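You operate a simulated robot arm through the tools that you are given. There is no shell and no other tool. Be economical: measure what you need, move in short steps, check, and stop when the job is done.

Carry out the task below with a simulated robot arm. There is one attempt and no reset: what you move stays moved.

## Task
Take the yellow cube and put it on the counter of the tall cabinet. Then put the grey cube on the clear top of the long grey bench away on the top of the orange cabinet. Then fetch the bright teal cube marked "721" from the top of the packing bench and set it on the right shelf under the long grey bench. Keep to this order.

The check looks at the end state, three seconds after you hand in, the way a careful person would. Anything else that was tipped, shoved, dropped, spilled or broken makes it a failure.

## Robot
A 7-joint arm with a vacuum gripper on a trunk, on a base that drives. Base frame: it is fixed to the floor where the robot stands at the start and does not move with it; the origin is under the middle of the robot, x ahead of it, y to its left, z up; the surface under the hand at the start is at about z = 86. Readings come in cm, degrees, newtons and seconds.
With the tool pointing down near the work surface it reaches from about 10 to 64 cm from the robot's upright axis, wherever it stands. Its first joint turns from -115.0 to 115.0 degrees. Places, roughly: bright teal cube [-125, 0, 100]; counter of the tall cabinet [80, 450, 90]; right shelf under the long grey bench [70, -80, 20]; top of the orange cabinet [-180, 410, 90]. Payload 2.55 kg.
Tool frame: the origin (TCP) lies in the middle of the cups' lips, and z points out of the cups. The gripper has 1 cup of 4.4 cm across, covering 4.4 by 4.4 cm (tool x, y); the bellows give 2 cm. With the vacuum on, a cup seals on a smooth face that it is pressed against (1 to 4 N); it does not hold porous or soft things. The pull reaches 55 N.
Orientation is told as [roll, pitch, yaw] about the base's x, y, z axes, in that order, counted from this pose: with the cups facing straight down, the tool's x points along the base's -x, its y along +y and its z along -z.

## Interface
- The arm moves only by the tool play_rows. Its argument "deltas" is a list of rows, each a list of 3 entries, a list of its own where there are three numbers: the shift along the base's x, y, z in mm, then the turn, a rotation vector about the base's x, y, z in degrees, then the vacuum: 1 switches it on, -1 off. In form: [[[dx, dy, dz], [rx, ry, rz], valve], ...]. A call has 1 to 20 rows; each row is the pose to reach, as a shift and turn from the pose commanded when the call began. A row lasts 0.2 s, in which the tool goes at most 5 cm and 8.6 degrees; a call with a longer step from one row to the next is refused whole, and so is a gripper value outside its range. Where a pose cannot be reached the arm comes as near as it can. A force on the tool above 40 N (or 10 N above the force at the start of the call, whichever is more), or a blocked arm, ends the call early, and 0.2 s more pass. The pull builds up within a second once a cup has sealed. Time passes only in rows, and 0.2 s behind the last, so rows that repeat a pose give it time. The reply holds the time, the measured pose of the TCP, the force on the tool along the base axes and the pull of the vacuum, in the units named above and with some noise, with the torque about the TCP (base axes, N m) and any sound that the robot's microphone picked up.
- Cameras (640 x 400 px; columns grow to the right, rows downward): "scene" is now at [0.29, 13.28, 180.33]; the picture's right is [-0.60, -0.80, 0.00], its down [-0.62, 0.46, -0.63] and it looks along [0.51, -0.38, -0.77] (base axes); focal length 249 px, centre (320, 200). "wrist" rides on the gripper at [8.1, 0.6, -17.2] in the tool frame; the picture's right is [-0.08, 1.00, 0.00], its down [-0.89, -0.07, -0.45] and it looks along [-0.44, -0.04, 0.90] (tool axes); focal length 256 px, centre (320, 200). There is no depth. A picture from a camera that has moved, and an enlarged one, comes with that camera's place and axes in the base frame and with its lens.
- snapshot(camera): a new picture of that camera. The clock stands still meanwhile.
- lift_body(by): slides the trunk up (or, below 0, down) by that many cm; the arm and the scene camera ride with it, the base frame stays. It gives what a move gives, with no picture.
- drive_base(legs): drives the robot by 1 to 6 legs, each [ahead, left, turn to the left] in cm, cm and degrees, along the robot's own axes; the way and the turn of a leg run together, so that a leg with both is an arc; at most 150 cm and 180 degrees a leg. The arm and the cameras ride along, it lands a little off, and it stops where it bumps. It gives what a move gives.
- aim_head(pan, tilt): turns the head with the scene camera to pan (to the left, within 155 degrees either way) and tilt (down, from -29 to 69), counted from straight ahead of the robot. It gives what a move gives.
- inspect(camera, box): a new picture of the part [left, top, right, bottom] of that camera's present view, enlarged. The clock stands still meanwhile.
- finish_job(): hands the job in; it is judged then, once.

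Work in short steps. Places have to be worked out from the pictures, the camera data and where the tool is seen: move nearer, look again, correct. Check each grasp and each placing, and mend what went wrong. You have 165 turns and 112 pictures in all, those below and enlarged ones among them. Switch the vacuum off and draw the arm clear of the work before you hand the job in, unless the task says otherwise; then end with one line.

The tools are called after "Emit:" as name(argument=value, ...) on one line, values as JSON. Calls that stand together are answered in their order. play_rows: Moves the arm, as the interface text tells. Its arguments: {"type":"object","properties":{"deltas":{"type":"array","items":{"type":"array"}}},"required":["deltas"]} The other tools are called the same way: lift_body (by) slides the trunk up or down; drive_base (legs) drives the base; aim_head (pan, tilt) turns the head that bears the scene camera; snapshot (camera) takes a picture; inspect (camera, box) takes an enlarged picture of a part of a camera's view; finish_job () hands the job in.

At the start:

```text
time: 0.0
tool_pos: [45.6, -10.82, 109.03]
orientation: [0.0, 0.0, 0.0]
wrist_force: [0.8, 0.2, 0.0]
ft_torque: [-0.02, -0.04, -0.02]
pull: 0.2
trunk travel left (down, up): [-90.0, 9.0]
robot x, y, heading: [0.03, 0.13, 0.1]
head pan, tilt: [-36.5, 50.8]
```

scene: 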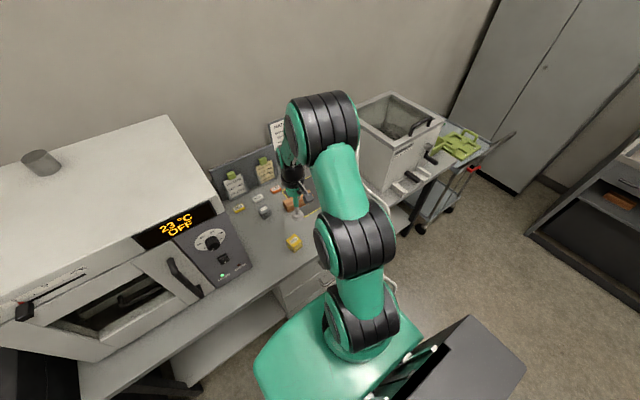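
wrist: 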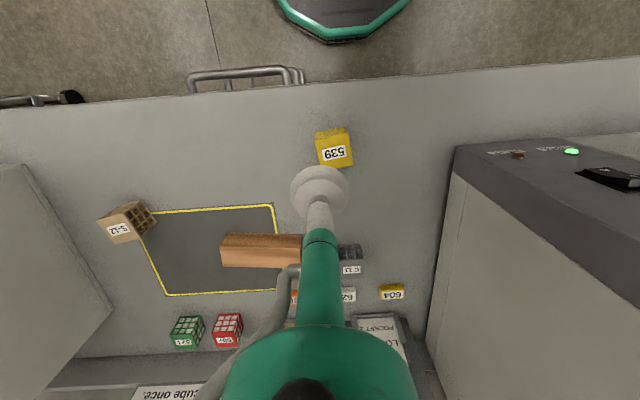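

The wrist view shows a yellow cube "539" close by and another yellow thing "604" further back. I'll enlarge both views to tell them apart.

Emit:
inspect(camera="wrist", box=[200, 110, 440, 350])

Emit:
inspect(camera="scene", box=[200, 130, 340, 270])

```text
1.67 times, centred on (320, 230) of wrist
camera zoom: at [37.63, -10.23, 126.34], right [0.08, 1.0, 0.0], down [0.89, -0.07, 0.45], along [0.44, -0.04, -0.9], focal length 427 px, centre (320, 150)
```

zoom: 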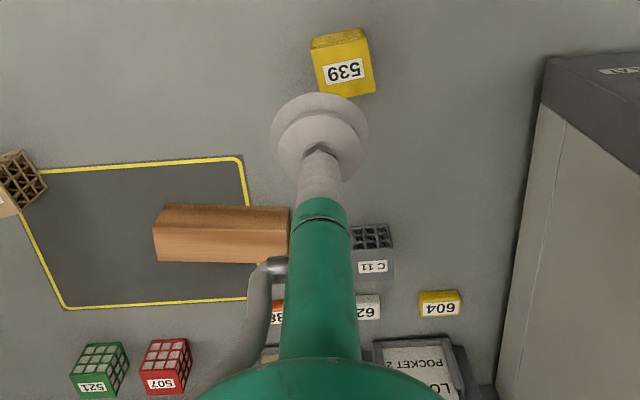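

```text
2.86 times, centred on (270, 200) of scene
camera zoom: at [0.29, 13.28, 180.33], right [-0.6, -0.8, 0.0], down [-0.62, 0.46, -0.63], along [0.51, -0.38, -0.77], focal length 712 px, centre (463, 200)
```

zoom: 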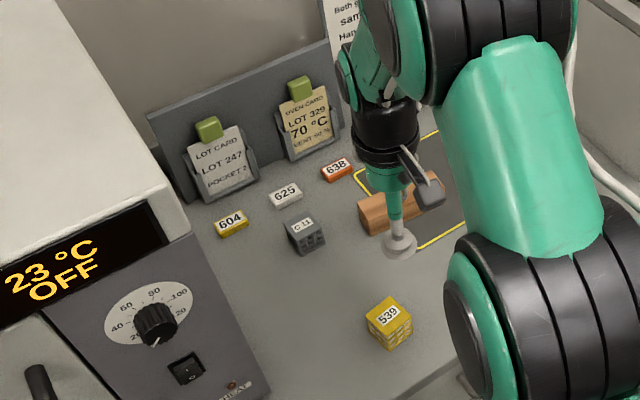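

Yellow "539" is a true cube with its smooth label on top; "604" is a flat tag. I judge 539's top centre near (48, -9.3, 90.5). I'll move above it and look again.

Emit:
play_rows(deltas=[[[12, 8, -40], [0, 0, 0], -1], [[24, 15, -80], [0, 0, 0], -1], [[24, 15, -110], [0, 0, 0], -1], [[24, 15, -110], [0, 0, 0], -1]])

Emit:
snapshot(camera="wrist")

Emit:
inspect(camera="scene", box=[230, 180, 350, 280])

```text
time: 1.0
tool_pos: [48.23, -9.34, 98.04]
orientation: [0.1, 0.0, -0.1]
wrist_force: [-0.6, -0.4, 0.7]
ft_torque: [-0.01, 0.0, -0.04]
pull: 0.0
trunk travel left (down, up): [-90.0, 9.0]
robot x, y, heading: [-0.05, -0.25, 0.0]
head pan, tilt: [-36.5, 50.8]
```

```text
107 pictures are left
camera wrist: at [40.04, -8.7, 115.34], right [0.08, 1.0, 0.0], down [0.89, -0.07, 0.45], along [0.44, -0.04, -0.9], focal length 256 px, centre (320, 200)
```

wrist: 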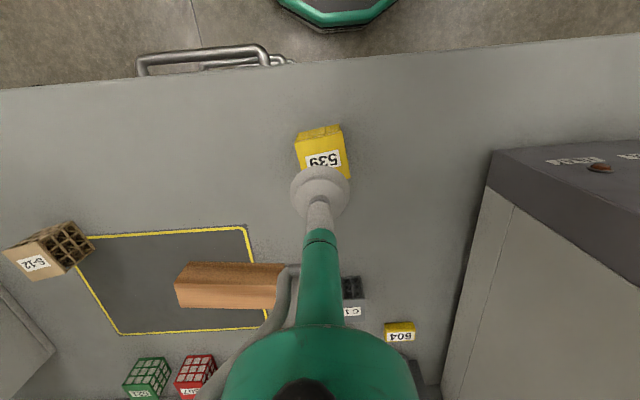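

```text
4.00 times, centred on (290, 230) of scene
camera zoom: at [0.26, 13.3, 180.33], right [-0.6, -0.8, 0.0], down [-0.62, 0.46, -0.63], along [0.51, -0.38, -0.77], focal length 997 px, centre (440, 80)
```

zoom: 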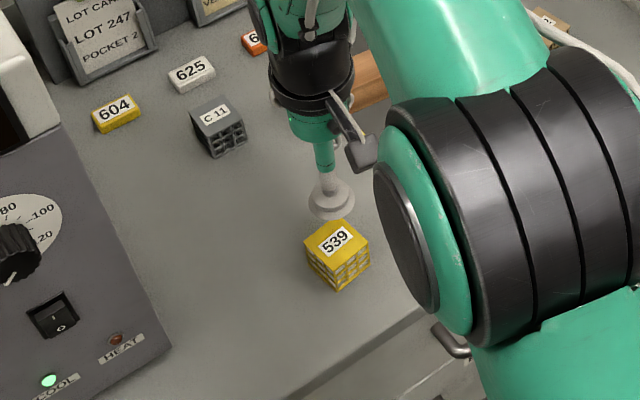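

Both views put the cube's top within a few mm of the cup's axis. I'll lower with the vacuum on, in small steps.

Emit:
play_rows(deltas=[[[-2, -1, -40], [0, 0, 0], 1], [[-2, -1, -65], [0, 0, 0], 1], [[-2, -1, -70], [0, 0, 0], 1], [[-2, -1, -74], [0, 0, 0], 1], [[-2, -1, -77], [0, 0, 0], 1], [[-2, -1, -77], [0, 0, 0], 1], [[-2, -1, -77], [0, 0, 0], 1], [[-2, -1, -77], [0, 0, 0], 1]])

```text
time: 2.8
tool_pos: [47.83, -9.51, 90.62]
orientation: [0.0, -0.2, -0.1]
wrist_force: [-0.2, -0.2, 14.5]
ft_torque: [0.15, 0.1, 0.02]
pull: 54.9
trunk travel left (down, up): [-90.0, 9.0]
robot x, y, heading: [0.06, -0.47, -0.2]
head pan, tilt: [-36.5, 50.8]
```

Pull is at 55 N, so it has sealed. I'll lift and check.

Emit:
play_rows(deltas=[[[0, 0, 10], [0, 0, 0], 1], [[0, 0, 40], [0, 0, 0], 1], [[0, 0, 90], [0, 0, 0], 1], [[0, 0, 140], [0, 0, 0], 1], [[0, 0, 190], [0, 0, 0], 1], [[-50, 0, 220], [0, 0, 0], 1], [[-90, 0, 240], [0, 0, 0], 1], [[-130, 0, 250], [0, 0, 0], 1]])

Emit:
snapshot(camera="wrist")

Emit:
aim_head(pan=90, tilt=20)

Emit:
snapshot(camera="scene")

```text
refused: row 6 steps farther than a row can; nothing moved
```

```text
105 pictures are left
camera wrist: at [39.72, -8.82, 107.71], right [0.08, 1.0, 0.0], down [0.89, -0.07, 0.45], along [0.45, -0.04, -0.89], focal length 256 px, centre (320, 200)
```

wrist: 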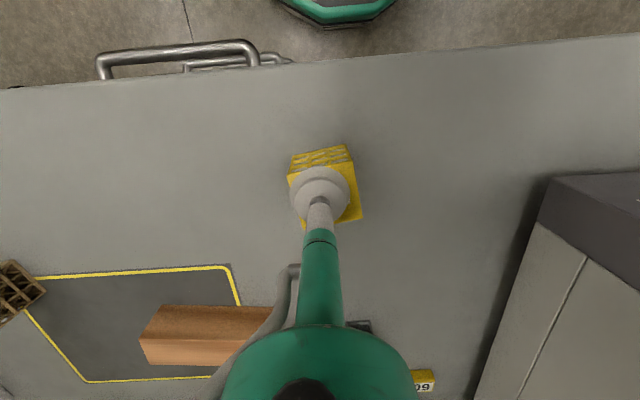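

```text
time: 4.9
tool_pos: [47.8, -9.47, 90.44]
orientation: [0.0, 0.1, 0.0]
wrist_force: [0.2, 0.3, 0.2]
ft_torque: [0.04, 0.0, 0.04]
pull: 54.6
trunk travel left (down, up): [-90.0, 9.0]
robot x, y, heading: [-0.03, 0.05, -0.1]
head pan, tilt: [90.0, 20.0]
```

```text
104 pictures are left
camera scene: at [-5.88, 27.15, 184.99], right [1.0, 0.0, 0.0], down [0.0, -0.34, -0.94], along [0.0, 0.94, -0.34], focal length 249 px, centre (320, 200)
```

scene: 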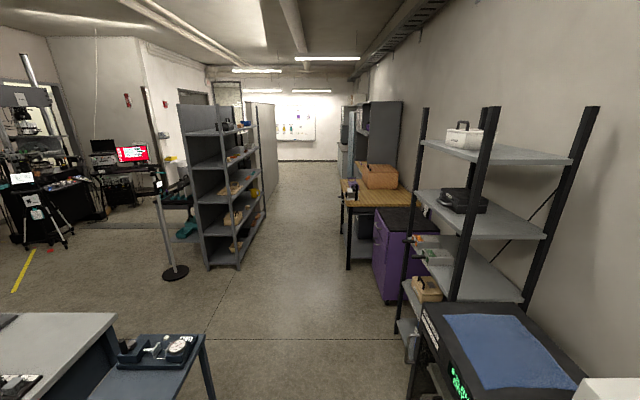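

The seal is holding; the lift was refused only for an over-long row. I'll lift with shorter steps and bring the arm in.

Emit:
play_rows(deltas=[[[0, 0, 10], [0, 0, 0], 1], [[0, 0, 40], [0, 0, 0], 1], [[0, 0, 80], [0, 0, 0], 1], [[0, 0, 120], [0, 0, 0], 1], [[0, 0, 160], [0, 0, 0], 1], [[-30, 0, 180], [0, 0, 0], 1], [[-60, 0, 200], [0, 0, 0], 1], [[-90, 0, 220], [0, 0, 0], 1], [[-120, 0, 240], [0, 0, 0], 1], [[-150, 0, 240], [0, 0, 0], 1]])

Emit:
aim_head(pan=150, tilt=25)

Emit:
snapshot(camera="scene")

Emit:
snapshot(camera="wrist")

```text
time: 7.1
tool_pos: [32.87, -9.52, 114.45]
orientation: [0.0, -0.1, 0.0]
wrist_force: [-0.5, -0.4, -0.3]
ft_torque: [-0.01, 0.03, 0.03]
pull: 54.9
trunk travel left (down, up): [-90.0, 9.0]
robot x, y, heading: [0.23, 0.26, -0.1]
head pan, tilt: [90.0, 20.0]
```

```text
time: 8.4
tool_pos: [32.96, -9.48, 114.48]
orientation: [0.0, -0.1, 0.0]
wrist_force: [-0.8, -0.3, 0.5]
ft_torque: [-0.02, -0.02, -0.01]
pull: 54.6
trunk travel left (down, up): [-90.0, 9.0]
robot x, y, heading: [-0.17, -0.23, -0.1]
head pan, tilt: [150.0, 25.0]
```

```text
103 pictures are left
camera scene: at [-13.85, 22.44, 184.18], right [0.5, 0.87, 0.0], down [0.37, -0.21, -0.91], along [-0.78, 0.45, -0.42], focal length 249 px, centre (320, 200)
```

scene: 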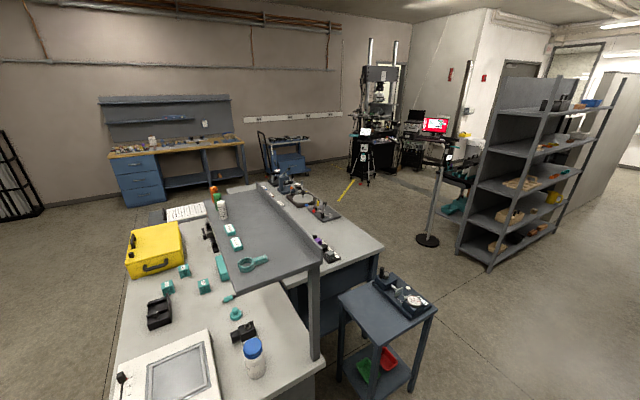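

```text
102 pictures are left
camera wrist: at [24.87, -8.85, 131.65], right [0.08, 1.0, 0.0], down [0.89, -0.07, 0.45], along [0.44, -0.04, -0.9], focal length 256 px, centre (320, 200)
```

wrist: 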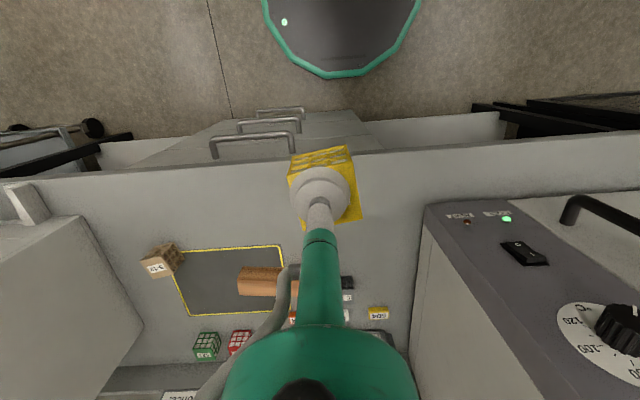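

The cube is held at 55 N. The aisle runs along +y between x ≈ -63 and +27. I'll back up a little, drive left (+y) in two legs, then look ahead towards the tall cabinet.

Emit:
drive_base(legs=[[-18, 0, 0], [0, 150, 0], [0, 130, 0]])

Emit:
aim_head(pan=55, tilt=25)

Emit:
snapshot(camera="scene")

```text
time: 23.0
tool_pos: [11.14, 271.22, 114.49]
orientation: [-0.1, 0.1, 0.8]
wrist_force: [0.1, 0.2, -0.5]
ft_torque: [0.01, 0.02, 0.03]
pull: 54.6
trunk travel left (down, up): [-90.0, 9.0]
robot x, y, heading: [-22.0, 280.06, 0.9]
head pan, tilt: [150.0, 25.0]
```

```text
time: 24.8
tool_pos: [11.15, 271.11, 114.46]
orientation: [0.0, 0.1, 1.0]
wrist_force: [-0.4, 0.3, -0.9]
ft_torque: [0.0, 0.03, -0.01]
pull: 55.5
trunk travel left (down, up): [-90.0, 9.0]
robot x, y, heading: [-22.2, 279.88, 0.6]
head pan, tilt: [55.0, 25.0]
```

```text
101 pictures are left
camera scene: at [-22.9, 305.5, 184.18], right [0.83, -0.56, 0.0], down [-0.24, -0.35, -0.91], along [0.51, 0.75, -0.42], focal length 249 px, centre (320, 200)
```

scene: 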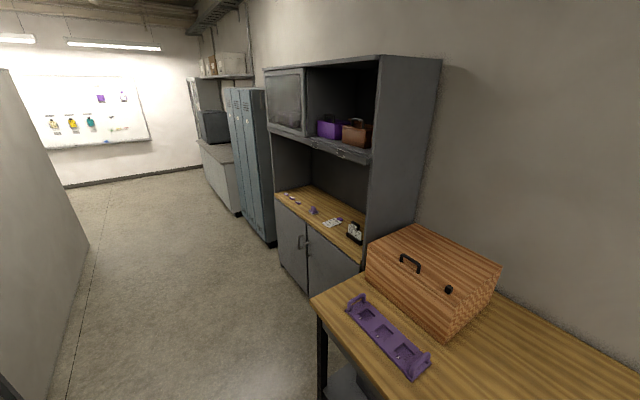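

The tall cabinet's wooden counter is visible, with front edge near x ≈ 58 and y from 400 to 490. I'll drive level with it, staying in the aisle, and look closely.

Emit:
drive_base(legs=[[0, 145, -0.7]])

Emit:
aim_head(pan=0, tilt=35)

Emit:
snapshot(camera="scene")

Emit:
snapshot(camera="wrist")

```text
time: 32.0
tool_pos: [9.74, 416.48, 114.54]
orientation: [0.0, 0.1, 0.0]
wrist_force: [0.1, 0.6, -0.8]
ft_torque: [0.02, -0.03, 0.01]
pull: 54.5
trunk travel left (down, up): [-90.0, 9.0]
robot x, y, heading: [-22.9, 425.83, 0.2]
head pan, tilt: [55.0, 25.0]
```

```text
time: 33.2
tool_pos: [9.81, 416.25, 114.46]
orientation: [0.0, -0.1, 0.0]
wrist_force: [0.5, -1.2, -0.4]
ft_torque: [0.04, -0.01, -0.03]
pull: 55.1
trunk travel left (down, up): [-90.0, 9.0]
robot x, y, heading: [-22.84, 426.05, 0.1]
head pan, tilt: [0.0, 35.0]
```

```text
100 pictures are left
camera scene: at [-20.24, 443.67, 182.61], right [0.0, -1.0, 0.0], down [-0.57, 0.0, -0.82], along [0.82, 0.0, -0.57], focal length 249 px, centre (320, 200)
```

scene: 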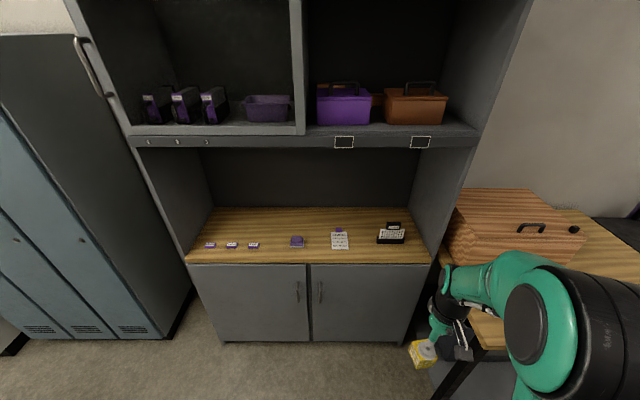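

```text
99 pictures are left
camera wrist: at [1.7, 417.01, 131.65], right [0.08, 1.0, 0.0], down [0.89, -0.07, 0.45], along [0.44, -0.04, -0.9], focal length 256 px, centre (320, 200)
```

wrist: 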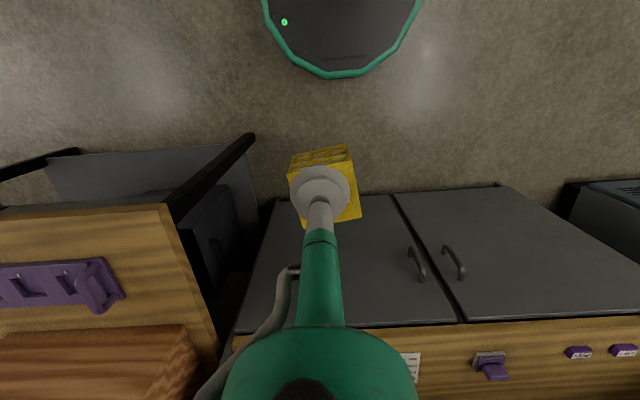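

The counter front edge is at x ≈ 60, with small tags near x ≈ 73. A clear gap lies at y ≈ 466 between the tags (y ≈ 476) and the purple piece (y ≈ 455). The upper cupboard's underside is at z ≈ 149. I'll line the tool up with that gap and drive closer.

Emit:
drive_base(legs=[[0, 49.5, 0], [37, 0, 0]])

Emit:
aim_head(pan=-25, tilt=45)

Emit:
snapshot(camera="scene")

Emit:
snapshot(camera="wrist")

```text
time: 38.1
tool_pos: [46.4, 465.79, 114.34]
orientation: [0.1, -0.1, 0.0]
wrist_force: [0.3, -1.0, -1.7]
ft_torque: [0.02, -0.03, 0.03]
pull: 54.8
trunk travel left (down, up): [-90.0, 9.0]
robot x, y, heading: [13.54, 475.25, -0.1]
head pan, tilt: [0.0, 35.0]
```

```text
time: 39.0
tool_pos: [46.42, 465.7, 114.48]
orientation: [-0.1, 0.0, 0.0]
wrist_force: [0.7, -0.4, -0.1]
ft_torque: [0.01, 0.02, 0.02]
pull: 54.7
trunk travel left (down, up): [-90.0, 9.0]
robot x, y, heading: [13.15, 475.7, -0.1]
head pan, tilt: [-25.0, 45.0]
```

```text
98 pictures are left
camera scene: at [14.97, 489.71, 181.13], right [-0.42, -0.91, 0.0], down [-0.64, 0.3, -0.71], along [0.64, -0.3, -0.71], focal length 249 px, centre (320, 200)
```

scene: 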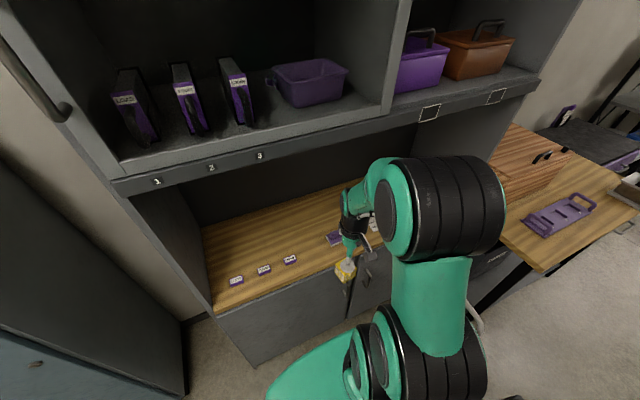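

```text
97 pictures are left
camera wrist: at [38.33, 466.47, 131.65], right [0.08, 1.0, 0.0], down [0.89, -0.07, 0.45], along [0.44, -0.04, -0.9], focal length 256 px, centre (320, 200)
```

wrist: 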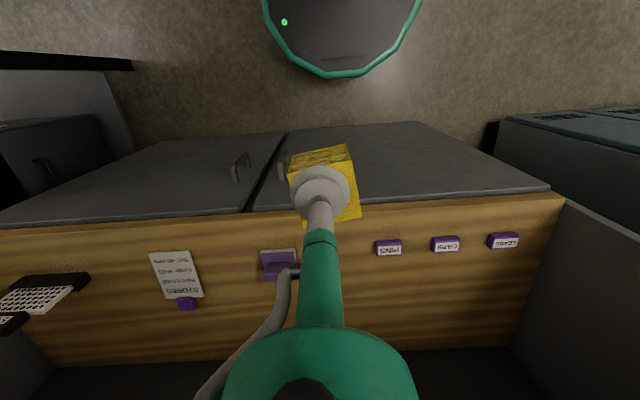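

Tags and purple piece confirmed: PINS tag's edge at y ≈ 474.7, purple piece's edge at y ≈ 458.5, counter front at x ≈ 59.5. I'll place at (66.5, 466.5). First I lower the trunk 12 cm so the elbow stays well below the upper cupboard.

Emit:
lift_body(by=-12)

Emit:
play_rows(deltas=[[[40, 2, 0], [0, 0, 0], 1], [[80, 4, 0], [0, 0, 0], 1], [[120, 6, 0], [0, 0, 0], 1], [[160, 7, 0], [0, 0, 0], 1], [[201, 8, 0], [0, 0, 0], 1], [[201, 8, 0], [0, 0, 0], 1]])

Emit:
snapshot(camera="scene")

Emit:
snapshot(camera="wrist")

```text
time: 40.5
tool_pos: [46.37, 465.76, 102.52]
orientation: [0.1, 0.0, 0.0]
wrist_force: [-0.5, 0.1, -0.3]
ft_torque: [-0.02, 0.04, 0.02]
pull: 54.9
trunk travel left (down, up): [-78.0, 21.0]
robot x, y, heading: [13.27, 475.32, 0.1]
head pan, tilt: [-25.0, 45.0]
```

```text
time: 41.9
tool_pos: [66.43, 466.5, 102.56]
orientation: [-0.1, 0.0, 0.0]
wrist_force: [0.3, -0.5, -0.7]
ft_torque: [0.02, -0.03, 0.03]
pull: 54.9
trunk travel left (down, up): [-78.0, 21.0]
robot x, y, heading: [13.43, 475.13, 0.1]
head pan, tilt: [-25.0, 45.0]
```

```text
96 pictures are left
camera scene: at [14.86, 489.71, 169.13], right [-0.42, -0.91, 0.0], down [-0.64, 0.3, -0.71], along [0.64, -0.3, -0.71], focal length 249 px, centre (320, 200)
```

scene: 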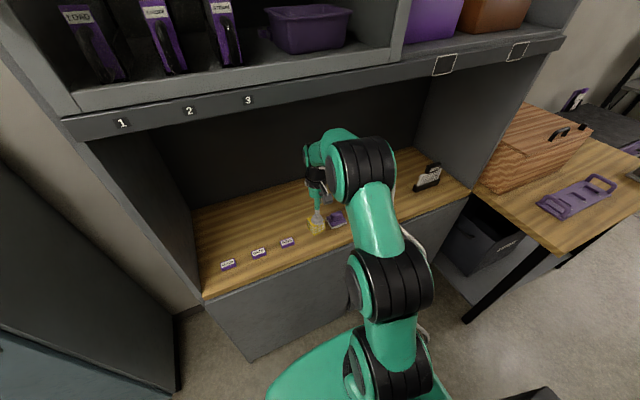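

```text
95 pictures are left
camera wrist: at [58.41, 467.19, 119.7], right [0.08, 1.0, 0.0], down [0.89, -0.07, 0.45], along [0.45, -0.04, -0.89], focal length 256 px, centre (320, 200)
```

wrist: 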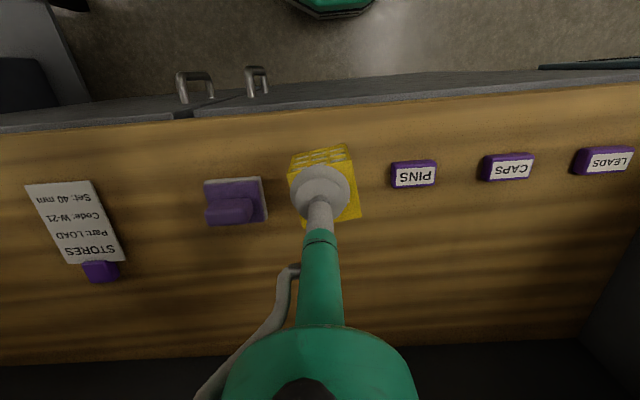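

The gap below is clear. I'll lower to just above the counter and then in fine steps.

Emit:
play_rows(deltas=[[[0, 2, -30], [0, 0, 0], 1], [[0, 2, -55], [0, 0, 0], 1], [[0, 2, -65], [0, 0, 0], 1], [[0, 2, -70], [0, 0, 0], 1], [[0, 2, -70], [0, 0, 0], 1]])

Emit:
inspect(camera="scene", box=[260, 180, 380, 260])

```text
time: 43.1
tool_pos: [66.4, 466.62, 95.43]
orientation: [0.0, -0.1, -0.1]
wrist_force: [1.5, 0.6, -0.7]
ft_torque: [-0.01, -0.02, 0.0]
pull: 55.2
trunk travel left (down, up): [-78.0, 21.0]
robot x, y, heading: [13.52, 475.01, 0.0]
head pan, tilt: [-25.0, 45.0]
```

```text
5.00 times, centred on (320, 220) of scene
camera zoom: at [14.99, 489.7, 169.13], right [-0.42, -0.91, 0.0], down [-0.64, 0.3, -0.71], along [0.64, -0.3, -0.71], focal length 1246 px, centre (320, 100)
```

zoom: 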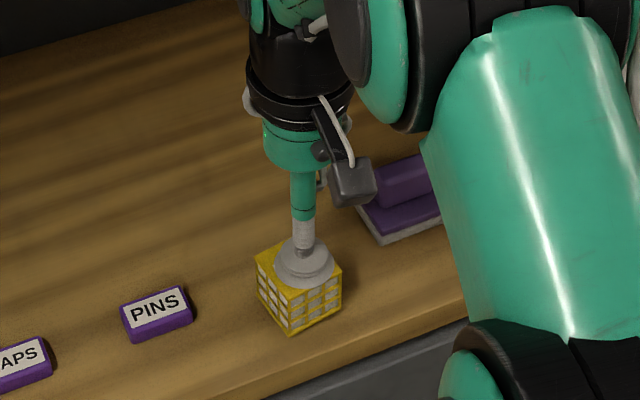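

The cube is still slightly above the counter with no contact force. I'll go down in 3 mm steps.

Emit:
play_rows(deltas=[[[0, 0, -4], [0, 0, 0], 1], [[0, 0, -8], [0, 0, 0], 1], [[0, 0, -11], [0, 0, 0], 1], [[0, 0, -11], [0, 0, 0], 1]])

```text
time: 44.1
tool_pos: [66.59, 466.73, 94.71]
orientation: [-0.2, -0.3, 0.1]
wrist_force: [-2.2, -1.0, 20.2]
ft_torque: [0.13, 0.23, -0.01]
pull: 54.3
trunk travel left (down, up): [-78.0, 21.0]
robot x, y, heading: [13.35, 475.27, 0.3]
head pan, tilt: [-25.0, 45.0]
```

Contact at TCP z ≈ 94.7 with 20 N, so the cube stands on the counter. I'll ease off 3 mm, release, wait and draw up.

Emit:
play_rows(deltas=[[[0, 0, 3], [0, 0, 0], 1], [[0, 0, 3], [0, 0, 0], -1], [[0, 0, 3], [0, 0, 0], -1], [[0, 0, 3], [0, 0, 0], -1], [[0, 0, 3], [0, 0, 0], -1], [[0, 0, 3], [0, 0, 0], -1], [[0, 0, 8], [0, 0, 0], -1], [[0, 0, 30], [0, 0, 0], -1], [[0, 0, 70], [0, 0, 0], -1], [[0, 0, 80], [0, 0, 0], -1], [[-40, 0, 80], [0, 0, 0], -1], [[-80, 0, 80], [0, 0, 0], -1], [[-120, 0, 80], [0, 0, 0], -1], [[-160, 0, 80], [0, 0, 0], -1], [[-200, 0, 80], [0, 0, 0], -1]])

Emit:
snapshot(camera="scene")

```text
time: 47.3
tool_pos: [46.43, 466.76, 102.37]
orientation: [0.1, -0.2, 0.0]
wrist_force: [-0.6, -0.3, 0.5]
ft_torque: [-0.01, -0.05, 0.01]
pull: 0.0
trunk travel left (down, up): [-78.0, 21.0]
robot x, y, heading: [13.52, 475.13, -0.1]
head pan, tilt: [-25.0, 45.0]
```

```text
93 pictures are left
camera scene: at [14.82, 489.72, 169.13], right [-0.42, -0.91, 0.0], down [-0.64, 0.3, -0.71], along [0.64, -0.3, -0.71], focal length 249 px, centre (320, 200)
```

scene: 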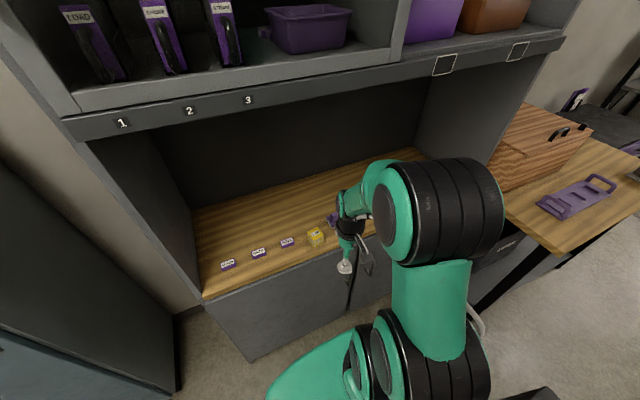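

The yellow cube stands on the counter. I'll back out into the aisle, raise the trunk again, and look over towards the orange cabinet for later.

Emit:
drive_base(legs=[[-38, 0, 0]])

Emit:
lift_body(by=12)

Emit:
aim_head(pan=150, tilt=20)

Emit:
snapshot(camera="scene")

```text
time: 49.7
tool_pos: [8.23, 466.6, 102.29]
orientation: [0.0, 0.0, 0.0]
wrist_force: [0.8, -0.1, -0.1]
ft_torque: [-0.01, -0.02, -0.01]
pull: 0.0
trunk travel left (down, up): [-78.0, 21.0]
robot x, y, heading: [-24.97, 475.12, -0.0]
head pan, tilt: [-25.0, 45.0]
```

```text
time: 51.2
tool_pos: [8.27, 466.83, 114.17]
orientation: [0.0, 0.0, 0.0]
wrist_force: [0.5, -0.4, 0.5]
ft_torque: [0.02, -0.02, 0.0]
pull: 0.0
trunk travel left (down, up): [-90.0, 9.0]
robot x, y, heading: [-24.97, 475.28, -0.2]
head pan, tilt: [-25.0, 45.0]
```

```text
time: 53.9
tool_pos: [8.42, 466.76, 114.33]
orientation: [0.0, 0.0, -0.1]
wrist_force: [0.4, -0.6, -0.3]
ft_torque: [0.01, 0.01, 0.02]
pull: 0.0
trunk travel left (down, up): [-90.0, 9.0]
robot x, y, heading: [-25.08, 475.69, 0.1]
head pan, tilt: [150.0, 20.0]
```

```text
92 pictures are left
camera scene: at [-38.65, 497.79, 184.99], right [0.5, 0.87, 0.0], down [0.3, -0.17, -0.94], along [-0.81, 0.47, -0.34], focal length 249 px, centre (320, 200)
```

scene: 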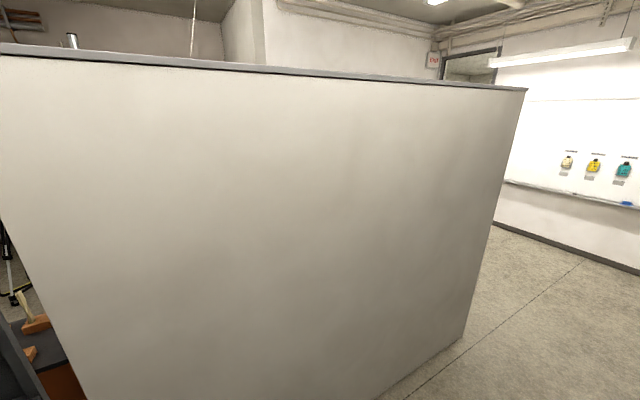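

A partition stands there; the orange cabinet seems to peek out at its near end. I'll drive back along the aisle to y ≈ 415 and look across.

Emit:
drive_base(legs=[[0, -65, 0]])

Emit:
aim_head(pan=155, tilt=25)

Emit:
snapshot(camera="scene")

```text
time: 57.5
tool_pos: [8.34, 401.87, 114.24]
orientation: [0.0, 0.0, 0.1]
wrist_force: [-0.5, 0.0, -0.3]
ft_torque: [0.04, 0.01, 0.0]
pull: 0.1
trunk travel left (down, up): [-90.0, 9.0]
robot x, y, heading: [-24.48, 410.82, -0.1]
head pan, tilt: [150.0, 20.0]
```

```text
time: 58.1
tool_pos: [8.36, 401.89, 114.26]
orientation: [0.0, 0.1, 0.1]
wrist_force: [0.8, -0.5, -0.2]
ft_torque: [0.02, 0.0, -0.05]
pull: 0.1
trunk travel left (down, up): [-90.0, 9.0]
robot x, y, heading: [-24.32, 410.68, 0.0]
head pan, tilt: [154.7, 25.0]
```

```text
91 pictures are left
camera scene: at [-38.89, 432.17, 184.19], right [0.43, 0.9, 0.0], down [0.38, -0.18, -0.91], along [-0.82, 0.39, -0.42], focal length 249 px, centre (320, 200)
```

scene: 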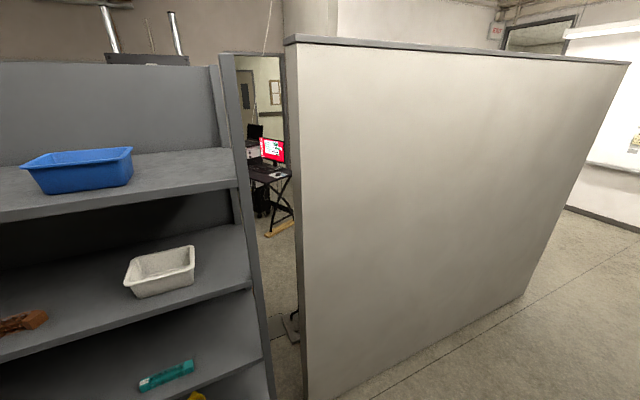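

The orange cabinet lies behind that shelf unit, so I'll have to go round later past the shelf's near end. Now back to the long grey bench for the grey cube "C 11" (about (69.6, -7.2)).

Emit:
drive_base(legs=[[0, -150, 0], [0, -150, 0], [0, -111, 0]])

Emit:
aim_head(pan=0, tilt=40)

Emit:
snapshot(camera="scene")

```text
time: 77.9
tool_pos: [1.01, -11.42, 114.37]
orientation: [0.0, -0.1, -1.4]
wrist_force: [-0.3, -0.2, -0.2]
ft_torque: [-0.01, 0.01, 0.01]
pull: 0.1
trunk travel left (down, up): [-90.0, 9.0]
robot x, y, heading: [-31.55, -2.27, -1.7]
head pan, tilt: [154.7, 25.0]
```

```text
time: 80.3
tool_pos: [1.03, -11.48, 114.34]
orientation: [0.0, 0.0, -1.4]
wrist_force: [0.2, -0.3, -0.6]
ft_torque: [0.0, 0.02, -0.01]
pull: 0.0
trunk travel left (down, up): [-90.0, 9.0]
robot x, y, heading: [-31.4, -1.67, -1.6]
head pan, tilt: [0.0, 40.0]
```

```text
90 pictures are left
camera scene: at [-28.73, 15.71, 181.85], right [-0.02, -1.0, 0.0], down [-0.64, 0.02, -0.77], along [0.77, -0.02, -0.64], focal length 249 px, centre (320, 200)
```

scene: 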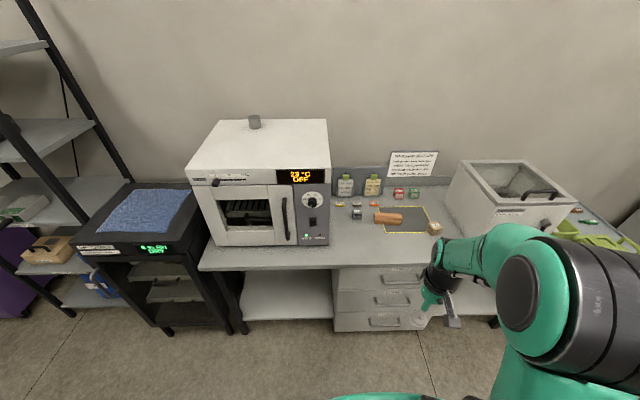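

I'm back in front of the bench. Bench edge at x ≈ 40, drawer handles at ≈ 36, robot front about 25 ahead of its middle. I'll drive ahead to x ≈ 8 and look with the wrist camera.

Emit:
drive_base(legs=[[0, 0, 1.6], [39, 0, 0]])

Emit:
play_rows(deltas=[[[45, 4, 0], [0, 0, 0], -1], [[90, 8, 0], [0, 0, 0], -1], [[130, 12, 0], [0, 0, 0], -1], [[170, 16, 0], [0, 0, 0], -1], [[200, 20, 0], [0, 0, 0], -1], [[200, 20, 0], [0, 0, 0], -1]])

Emit:
snapshot(camera="wrist")

```text
time: 83.2
tool_pos: [40.42, -10.58, 114.34]
orientation: [0.1, 0.0, -0.1]
wrist_force: [0.9, 0.6, 0.1]
ft_torque: [0.01, 0.02, 0.02]
pull: 0.1
trunk travel left (down, up): [-90.0, 9.0]
robot x, y, heading: [7.41, -2.17, 0.2]
head pan, tilt: [0.0, 40.0]
```

```text
time: 84.6
tool_pos: [60.62, -8.63, 114.28]
orientation: [0.0, 0.0, 0.0]
wrist_force: [-0.6, 0.0, 0.4]
ft_torque: [-0.02, -0.01, 0.01]
pull: 0.1
trunk travel left (down, up): [-90.0, 9.0]
robot x, y, heading: [7.7, -1.86, 0.1]
head pan, tilt: [0.0, 40.0]
```

```text
89 pictures are left
camera wrist: at [52.47, -7.92, 131.54], right [0.08, 1.0, 0.0], down [0.89, -0.07, 0.45], along [0.44, -0.04, -0.89], focal length 256 px, centre (320, 200)
```

wrist: 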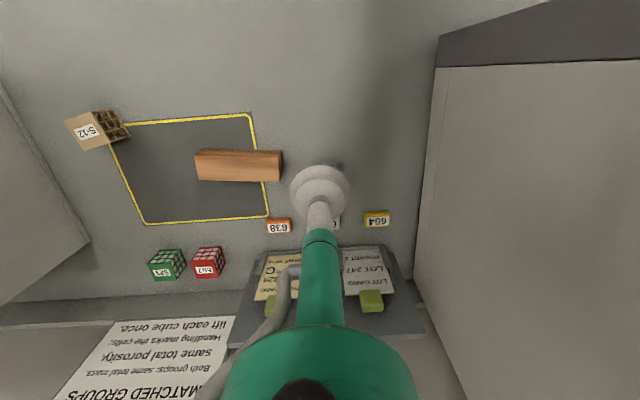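

The cube hides behind the cup here. I'll shift the tool sideways and lower to get a clear sight of C 11 (other estimate from the scene view: (69.9, -6.9)).

Emit:
play_rows(deltas=[[[-20, 30, -20], [0, 0, 0], -1], [[-40, 60, -30], [0, 0, 0], -1], [[-40, 60, -30], [0, 0, 0], -1]])

Emit:
inspect(camera="wrist", box=[160, 100, 400, 250])

Emit:
aim_head(pan=-25, tilt=50)

Emit:
inspect(camera="scene", box=[200, 80, 360, 180])

```text
time: 85.4
tool_pos: [56.62, -2.5, 111.32]
orientation: [0.0, 0.0, 0.0]
wrist_force: [0.2, -0.8, -0.4]
ft_torque: [-0.02, 0.0, 0.01]
pull: 0.1
trunk travel left (down, up): [-90.0, 9.0]
robot x, y, heading: [7.44, -1.99, -0.2]
head pan, tilt: [0.0, 40.0]
```

```text
2.67 times, centred on (280, 175) of wrist
camera zoom: at [48.54, -1.89, 128.48], right [0.08, 1.0, 0.0], down [0.89, -0.07, 0.45], along [0.44, -0.04, -0.9], focal length 683 px, centre (427, 267)
```

zoom: 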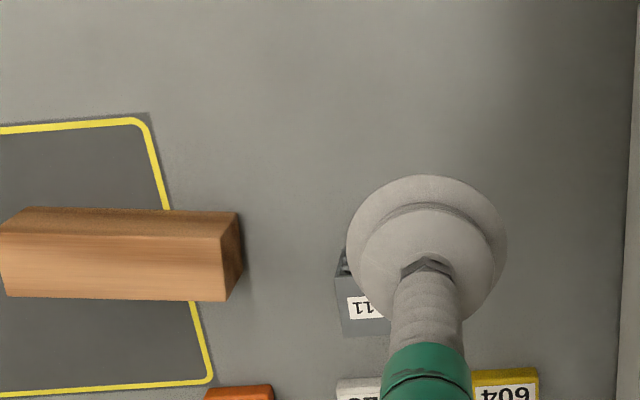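

```text
time: 86.2
tool_pos: [56.52, -2.58, 111.26]
orientation: [0.0, 0.0, 0.0]
wrist_force: [0.0, 0.4, -0.5]
ft_torque: [0.05, -0.01, -0.02]
pull: 0.0
trunk travel left (down, up): [-90.0, 9.0]
robot x, y, heading: [7.69, -2.42, 0.1]
head pan, tilt: [-25.0, 50.0]
```

```text
4.00 times, centred on (280, 130) of scene
camera zoom: at [8.68, 12.58, 180.44], right [-0.42, -0.91, 0.0], down [-0.69, 0.32, -0.64], along [0.58, -0.27, -0.77], focal length 997 px, centre (480, 480)
```

zoom: 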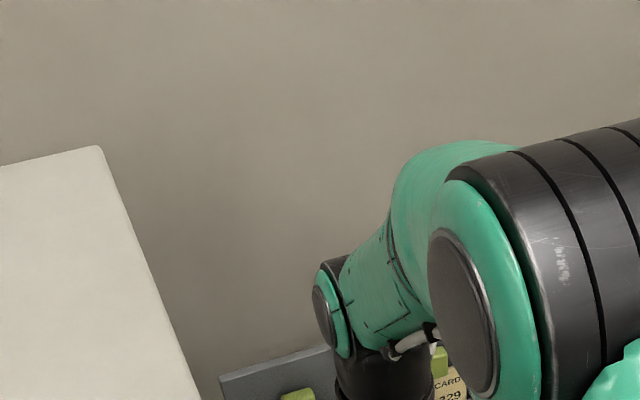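

Still hidden; I'll shift to the other side (-y), away from the oven.

Emit:
play_rows(deltas=[[[0, -45, 0], [0, 0, 0], -1], [[0, -90, 0], [0, 0, 0], -1], [[0, -130, 0], [0, 0, 0], -1], [[0, -130, 0], [0, 0, 0], -1]])

Emit:
inspect(camera="wrist", box=[280, 100, 520, 250])

Emit:
snapshot(camera="scene")

```text
time: 87.2
tool_pos: [56.57, -15.53, 111.15]
orientation: [0.0, 0.0, 0.0]
wrist_force: [0.3, 0.3, -0.5]
ft_torque: [0.02, 0.0, 0.02]
pull: 0.1
trunk travel left (down, up): [-90.0, 9.0]
robot x, y, heading: [7.21, -2.01, -0.2]
head pan, tilt: [-25.0, 50.0]
```

```text
2.67 times, centred on (400, 175) of wrist
camera zoom: at [48.5, -14.87, 128.46], right [0.08, 1.0, 0.0], down [0.89, -0.07, 0.45], along [0.44, -0.04, -0.9], focal length 683 px, centre (107, 267)
```

zoom: 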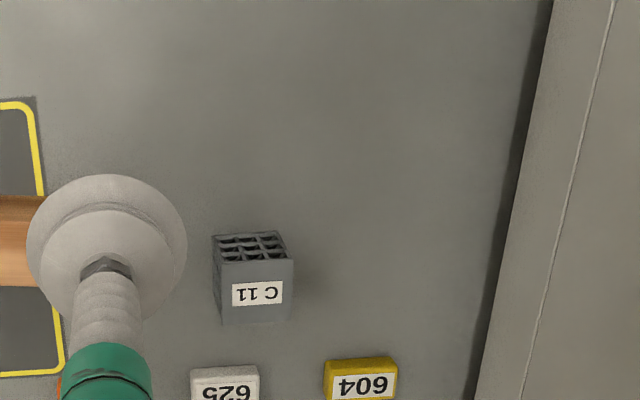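

```text
85 pictures are left
camera scene: at [8.64, 12.68, 180.43], right [-0.42, -0.91, 0.0], down [-0.69, 0.32, -0.64], along [0.58, -0.27, -0.77], focal length 249 px, centre (320, 200)
```

scene: 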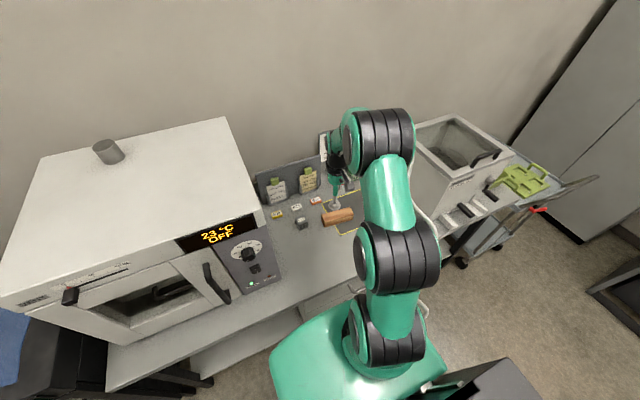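

C 11's smooth label face is on top (holes on the sides); top centre at about (69.5, -7.4, 90.5). I'll go above it at z ≈ 97 and check.

Emit:
play_rows(deltas=[[[40, 25, 0], [0, 0, 0], -1], [[80, 50, -20], [0, 0, 0], -1], [[110, 70, -50], [0, 0, 0], -1], [[129, 81, -90], [0, 0, 0], -1], [[129, 81, -140], [0, 0, 0], -1], [[129, 81, -140], [0, 0, 0], -1]])

Emit:
inspect(camera="wrist", box=[220, 100, 460, 250])

Emit:
inspect(camera="scene", box=[260, 170, 380, 245])

```text
refused: row 2 steps farther than a row can; nothing moved
```

```text
2.67 times, centred on (340, 175) of wrist
camera zoom: at [48.5, -14.87, 128.46], right [0.08, 1.0, 0.0], down [0.89, -0.07, 0.45], along [0.44, -0.04, -0.9], focal length 683 px, centre (267, 267)
```

zoom: 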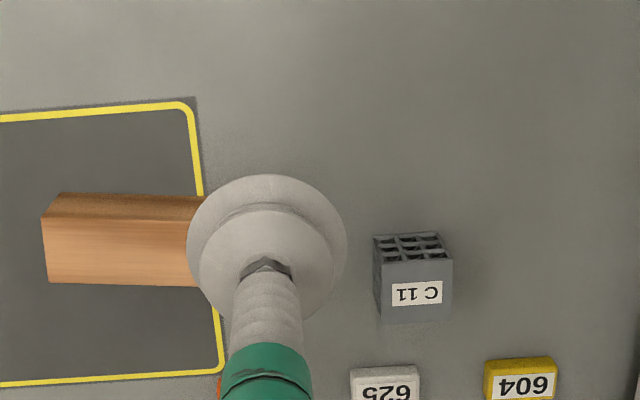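

```text
5.33 times, centred on (320, 208) of scene
camera zoom: at [8.64, 12.68, 180.43], right [-0.42, -0.91, 0.0], down [-0.69, 0.32, -0.64], along [0.58, -0.27, -0.77], focal length 1329 px, centre (320, 160)
```

zoom: 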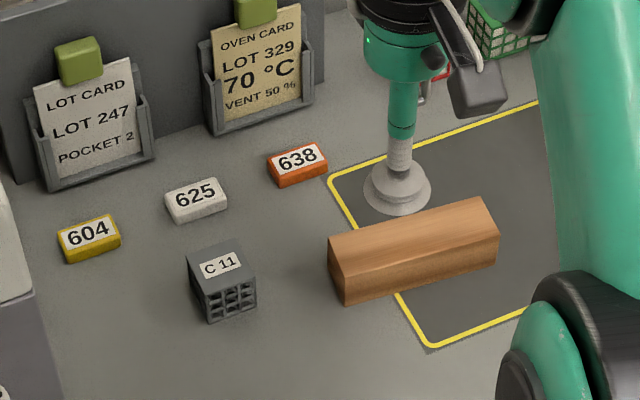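

Refused for a long row; but the scene view also gives about (69.8, -7.35). I'll repeat in shorter rows.

Emit:
play_rows(deltas=[[[35, 22, 0], [0, 0, 0], -1], [[70, 44, -15], [0, 0, 0], -1], [[100, 62, -40], [0, 0, 0], -1], [[131, 81, -70], [0, 0, 0], -1], [[131, 81, -110], [0, 0, 0], -1], [[131, 81, -140], [0, 0, 0], -1], [[131, 81, -140], [0, 0, 0], -1]])

Emit:
inspect(camera="wrist", box=[220, 100, 460, 250])

Emit:
inspect(camera="scene", box=[240, 170, 360, 245])

```text
time: 88.8
tool_pos: [69.68, -7.48, 97.26]
orientation: [0.0, 0.0, 0.0]
wrist_force: [0.3, 0.6, -0.5]
ft_torque: [0.02, -0.01, 0.03]
pull: 0.0
trunk travel left (down, up): [-90.0, 9.0]
robot x, y, heading: [7.39, -2.12, 0.1]
head pan, tilt: [-25.0, 50.0]
```

```text
2.67 times, centred on (340, 175) of wrist
camera zoom: at [61.62, -6.85, 114.45], right [0.08, 1.0, 0.0], down [0.89, -0.07, 0.45], along [0.45, -0.04, -0.89], focal length 683 px, centre (267, 267)
```

zoom: 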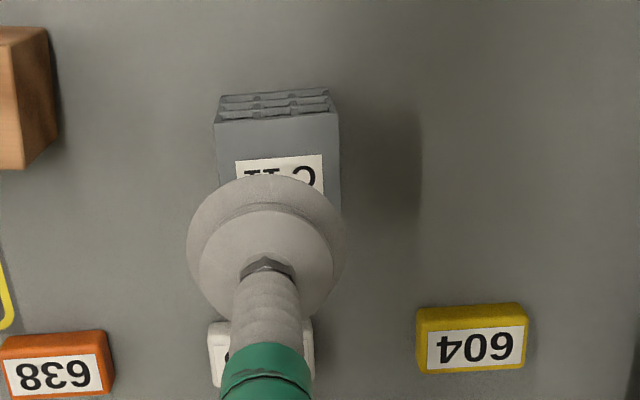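

```text
5.33 times, centred on (300, 208) of scene
camera zoom: at [8.6, 12.57, 180.44], right [-0.42, -0.91, 0.0], down [-0.69, 0.32, -0.64], along [0.58, -0.27, -0.77], focal length 1329 px, centre (427, 160)
```

zoom: 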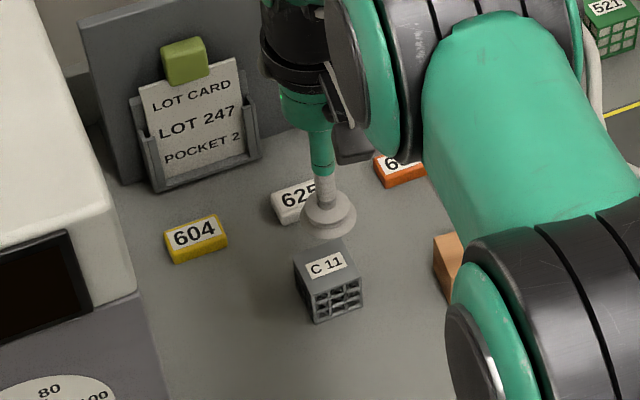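

Both views agree on (69.8, -7.3); the cup is within 3 mm. Lowering with vacuum on.

Emit:
play_rows(deltas=[[[1, 2, -35], [0, 0, 0], 1], [[1, 2, -55], [0, 0, 0], 1], [[1, 2, -62], [0, 0, 0], 1], [[1, 2, -66], [0, 0, 0], 1], [[1, 2, -68], [0, 0, 0], 1], [[1, 2, -68], [0, 0, 0], 1], [[1, 2, -68], [0, 0, 0], 1], [[1, 2, -68], [0, 0, 0], 1]])

```text
time: 90.7
tool_pos: [69.75, -7.25, 90.46]
orientation: [0.1, 0.0, 0.0]
wrist_force: [0.0, -0.4, -0.5]
ft_torque: [0.07, 0.01, 0.01]
pull: 54.6
trunk travel left (down, up): [-90.0, 9.0]
robot x, y, heading: [7.35, -2.24, -0.0]
head pan, tilt: [-25.0, 50.0]
```

Sealed at 55 N. I'll lift straight up, then bring the arm in.

Emit:
play_rows(deltas=[[[0, 0, 10], [0, 0, 0], 1], [[0, 0, 40], [0, 0, 0], 1], [[0, 0, 80], [0, 0, 0], 1], [[0, 0, 120], [0, 0, 0], 1], [[0, 0, 160], [0, 0, 0], 1], [[-35, 0, 185], [0, 0, 0], 1], [[-75, 0, 205], [0, 0, 0], 1], [[-115, 0, 220], [0, 0, 0], 1], [[-155, 0, 230], [0, 0, 0], 1], [[-195, 0, 230], [0, 0, 0], 1], [[-235, 0, 230], [0, 0, 0], 1], [[-275, 0, 230], [0, 0, 0], 1], [[-315, 0, 230], [0, 0, 0], 1]])

Emit:
snapshot(camera="wrist")

Emit:
drive_base(legs=[[-28, 0, 0]])

Emit:
aim_head(pan=-70, tilt=35)

Emit:
snapshot(camera="scene")

```text
time: 93.5
tool_pos: [38.04, -7.22, 113.63]
orientation: [0.0, 0.0, 0.0]
wrist_force: [-0.4, 0.8, -0.9]
ft_torque: [0.0, -0.02, 0.01]
pull: 55.0
trunk travel left (down, up): [-90.0, 9.0]
robot x, y, heading: [7.59, -2.28, 0.0]
head pan, tilt: [-25.0, 50.0]
```

```text
80 pictures are left
camera wrist: at [29.93, -6.54, 130.7], right [0.08, 1.0, 0.0], down [0.89, -0.07, 0.45], along [0.45, -0.04, -0.89], focal length 256 px, centre (320, 200)
```

wrist: 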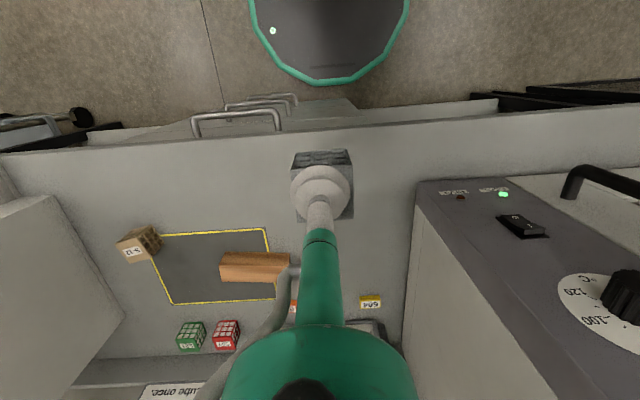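

```text
time: 95.4
tool_pos: [10.26, -7.39, 113.45]
orientation: [0.0, -0.1, 0.1]
wrist_force: [0.0, 0.0, -0.7]
ft_torque: [0.01, -0.05, 0.01]
pull: 54.7
trunk travel left (down, up): [-90.0, 9.0]
robot x, y, heading: [-20.42, -2.07, -0.0]
head pan, tilt: [-25.0, 50.0]
```

```text
time: 96.5
tool_pos: [10.31, -7.29, 113.57]
orientation: [-0.1, 0.1, 0.0]
wrist_force: [-1.0, -0.4, 0.1]
ft_torque: [0.01, 0.0, 0.01]
pull: 55.2
trunk travel left (down, up): [-90.0, 9.0]
robot x, y, heading: [-20.38, -2.18, 0.1]
head pan, tilt: [-70.0, 35.0]
```

```text
79 pictures are left
camera scene: at [-23.34, 7.56, 182.61], right [-0.94, -0.34, 0.0], down [-0.2, 0.54, -0.82], along [0.28, -0.77, -0.57], focal length 249 px, centre (320, 200)
```

scene: 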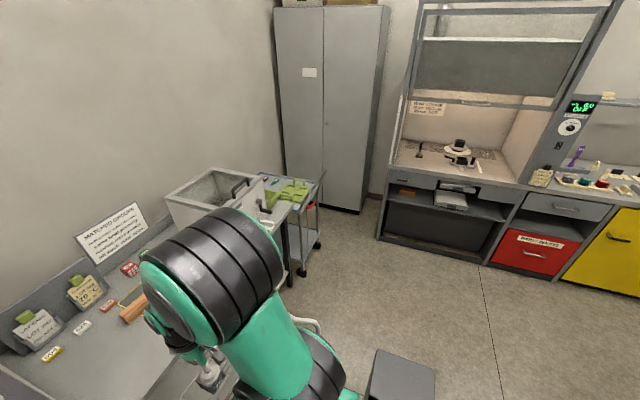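

Grey cube is held. Now up the aisle to y ≈ 205, then look across towards the passage between the shelf unit and the packing bench.

Emit:
drive_base(legs=[[0, 150, 0], [0, 55, 0]])

Emit:
aim_head(pan=145, tilt=25)

Emit:
snapshot(camera="scene")

```text
time: 106.8
tool_pos: [9.01, 199.42, 113.54]
orientation: [0.0, 0.0, 0.6]
wrist_force: [-0.3, -1.0, -0.7]
ft_torque: [0.0, -0.03, 0.0]
pull: 54.8
trunk travel left (down, up): [-90.0, 9.0]
robot x, y, heading: [-21.71, 204.08, 0.4]
head pan, tilt: [-70.0, 35.0]
```

```text
time: 109.9
tool_pos: [8.95, 199.32, 113.55]
orientation: [0.0, -0.1, 0.6]
wrist_force: [-0.5, -0.5, -0.9]
ft_torque: [0.01, 0.0, 0.02]
pull: 55.0
trunk travel left (down, up): [-90.0, 9.0]
robot x, y, heading: [-21.71, 204.22, 0.7]
head pan, tilt: [145.0, 25.0]
```

```text
78 pictures are left
camera scene: at [-35.41, 227.16, 184.18], right [0.56, 0.83, 0.0], down [0.35, -0.24, -0.91], along [-0.75, 0.51, -0.42], focal length 249 px, centre (320, 200)
```

scene: 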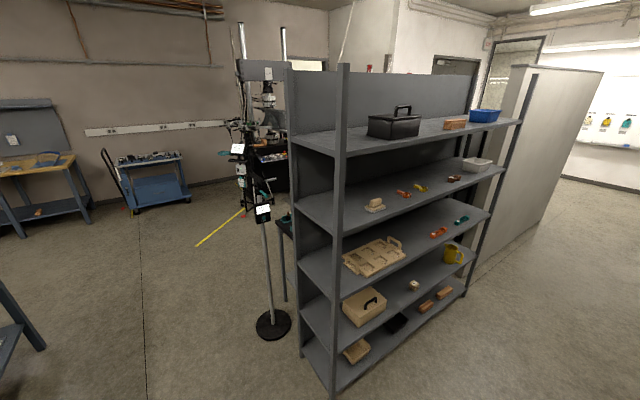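

Stanchion at (-180, 277), shelf corner at (-108, 286); the benches to the south end at y ≈ 140. The lane at y ≈ 205 is clear. I'll back along it 120 cm and look again.

Emit:
drive_base(legs=[[-120, 0, -0.5]])

Emit:
aim_head(pan=140, tilt=30)

Emit:
snapshot(camera="scene")

Emit:
aim_head(pan=-150, tilt=35)

Emit:
snapshot(camera="scene")

```text
time: 116.0
tool_pos: [-111.1, 198.16, 113.45]
orientation: [0.0, 0.0, 0.1]
wrist_force: [0.1, -0.2, 0.2]
ft_torque: [0.05, -0.01, 0.02]
pull: 55.2
trunk travel left (down, up): [-90.0, 9.0]
robot x, y, heading: [-141.74, 203.48, 0.2]
head pan, tilt: [145.0, 25.0]
```

```text
time: 116.6
tool_pos: [-111.11, 198.19, 113.51]
orientation: [0.0, 0.0, 0.1]
wrist_force: [-0.2, -0.3, -1.4]
ft_torque: [0.01, 0.01, 0.01]
pull: 55.6
trunk travel left (down, up): [-90.0, 9.0]
robot x, y, heading: [-141.44, 203.39, 0.1]
head pan, tilt: [140.0, 30.0]
```

```text
77 pictures are left
camera scene: at [-154.63, 226.99, 183.39], right [0.64, 0.77, 0.0], down [0.38, -0.32, -0.87], along [-0.66, 0.56, -0.5], focal length 249 px, centre (320, 200)
```

scene: 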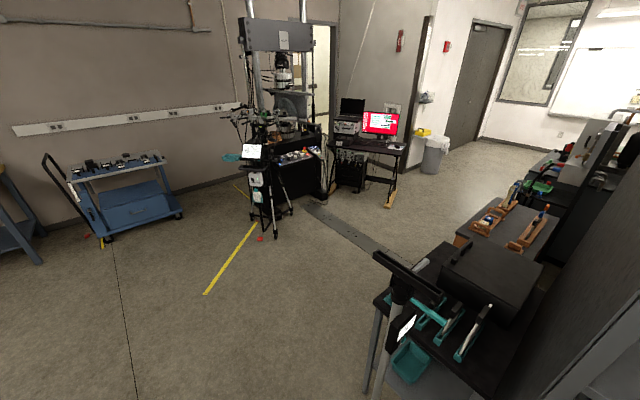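

```text
time: 120.6
tool_pos: [-111.13, 198.18, 113.45]
orientation: [0.0, 0.0, 0.2]
wrist_force: [-0.5, -0.4, -0.1]
ft_torque: [0.01, -0.02, 0.03]
pull: 54.3
trunk travel left (down, up): [-90.0, 9.0]
robot x, y, heading: [-141.45, 203.46, 0.4]
head pan, tilt: [-150.0, 35.0]
```

```text
76 pictures are left
camera scene: at [-155.29, 216.77, 182.61], right [-0.5, 0.86, 0.0], down [0.5, 0.29, -0.82], along [-0.71, -0.41, -0.57], focal length 249 px, centre (320, 200)
```

scene: 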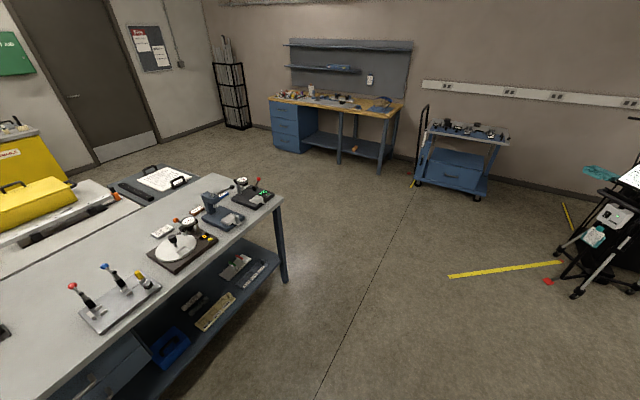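

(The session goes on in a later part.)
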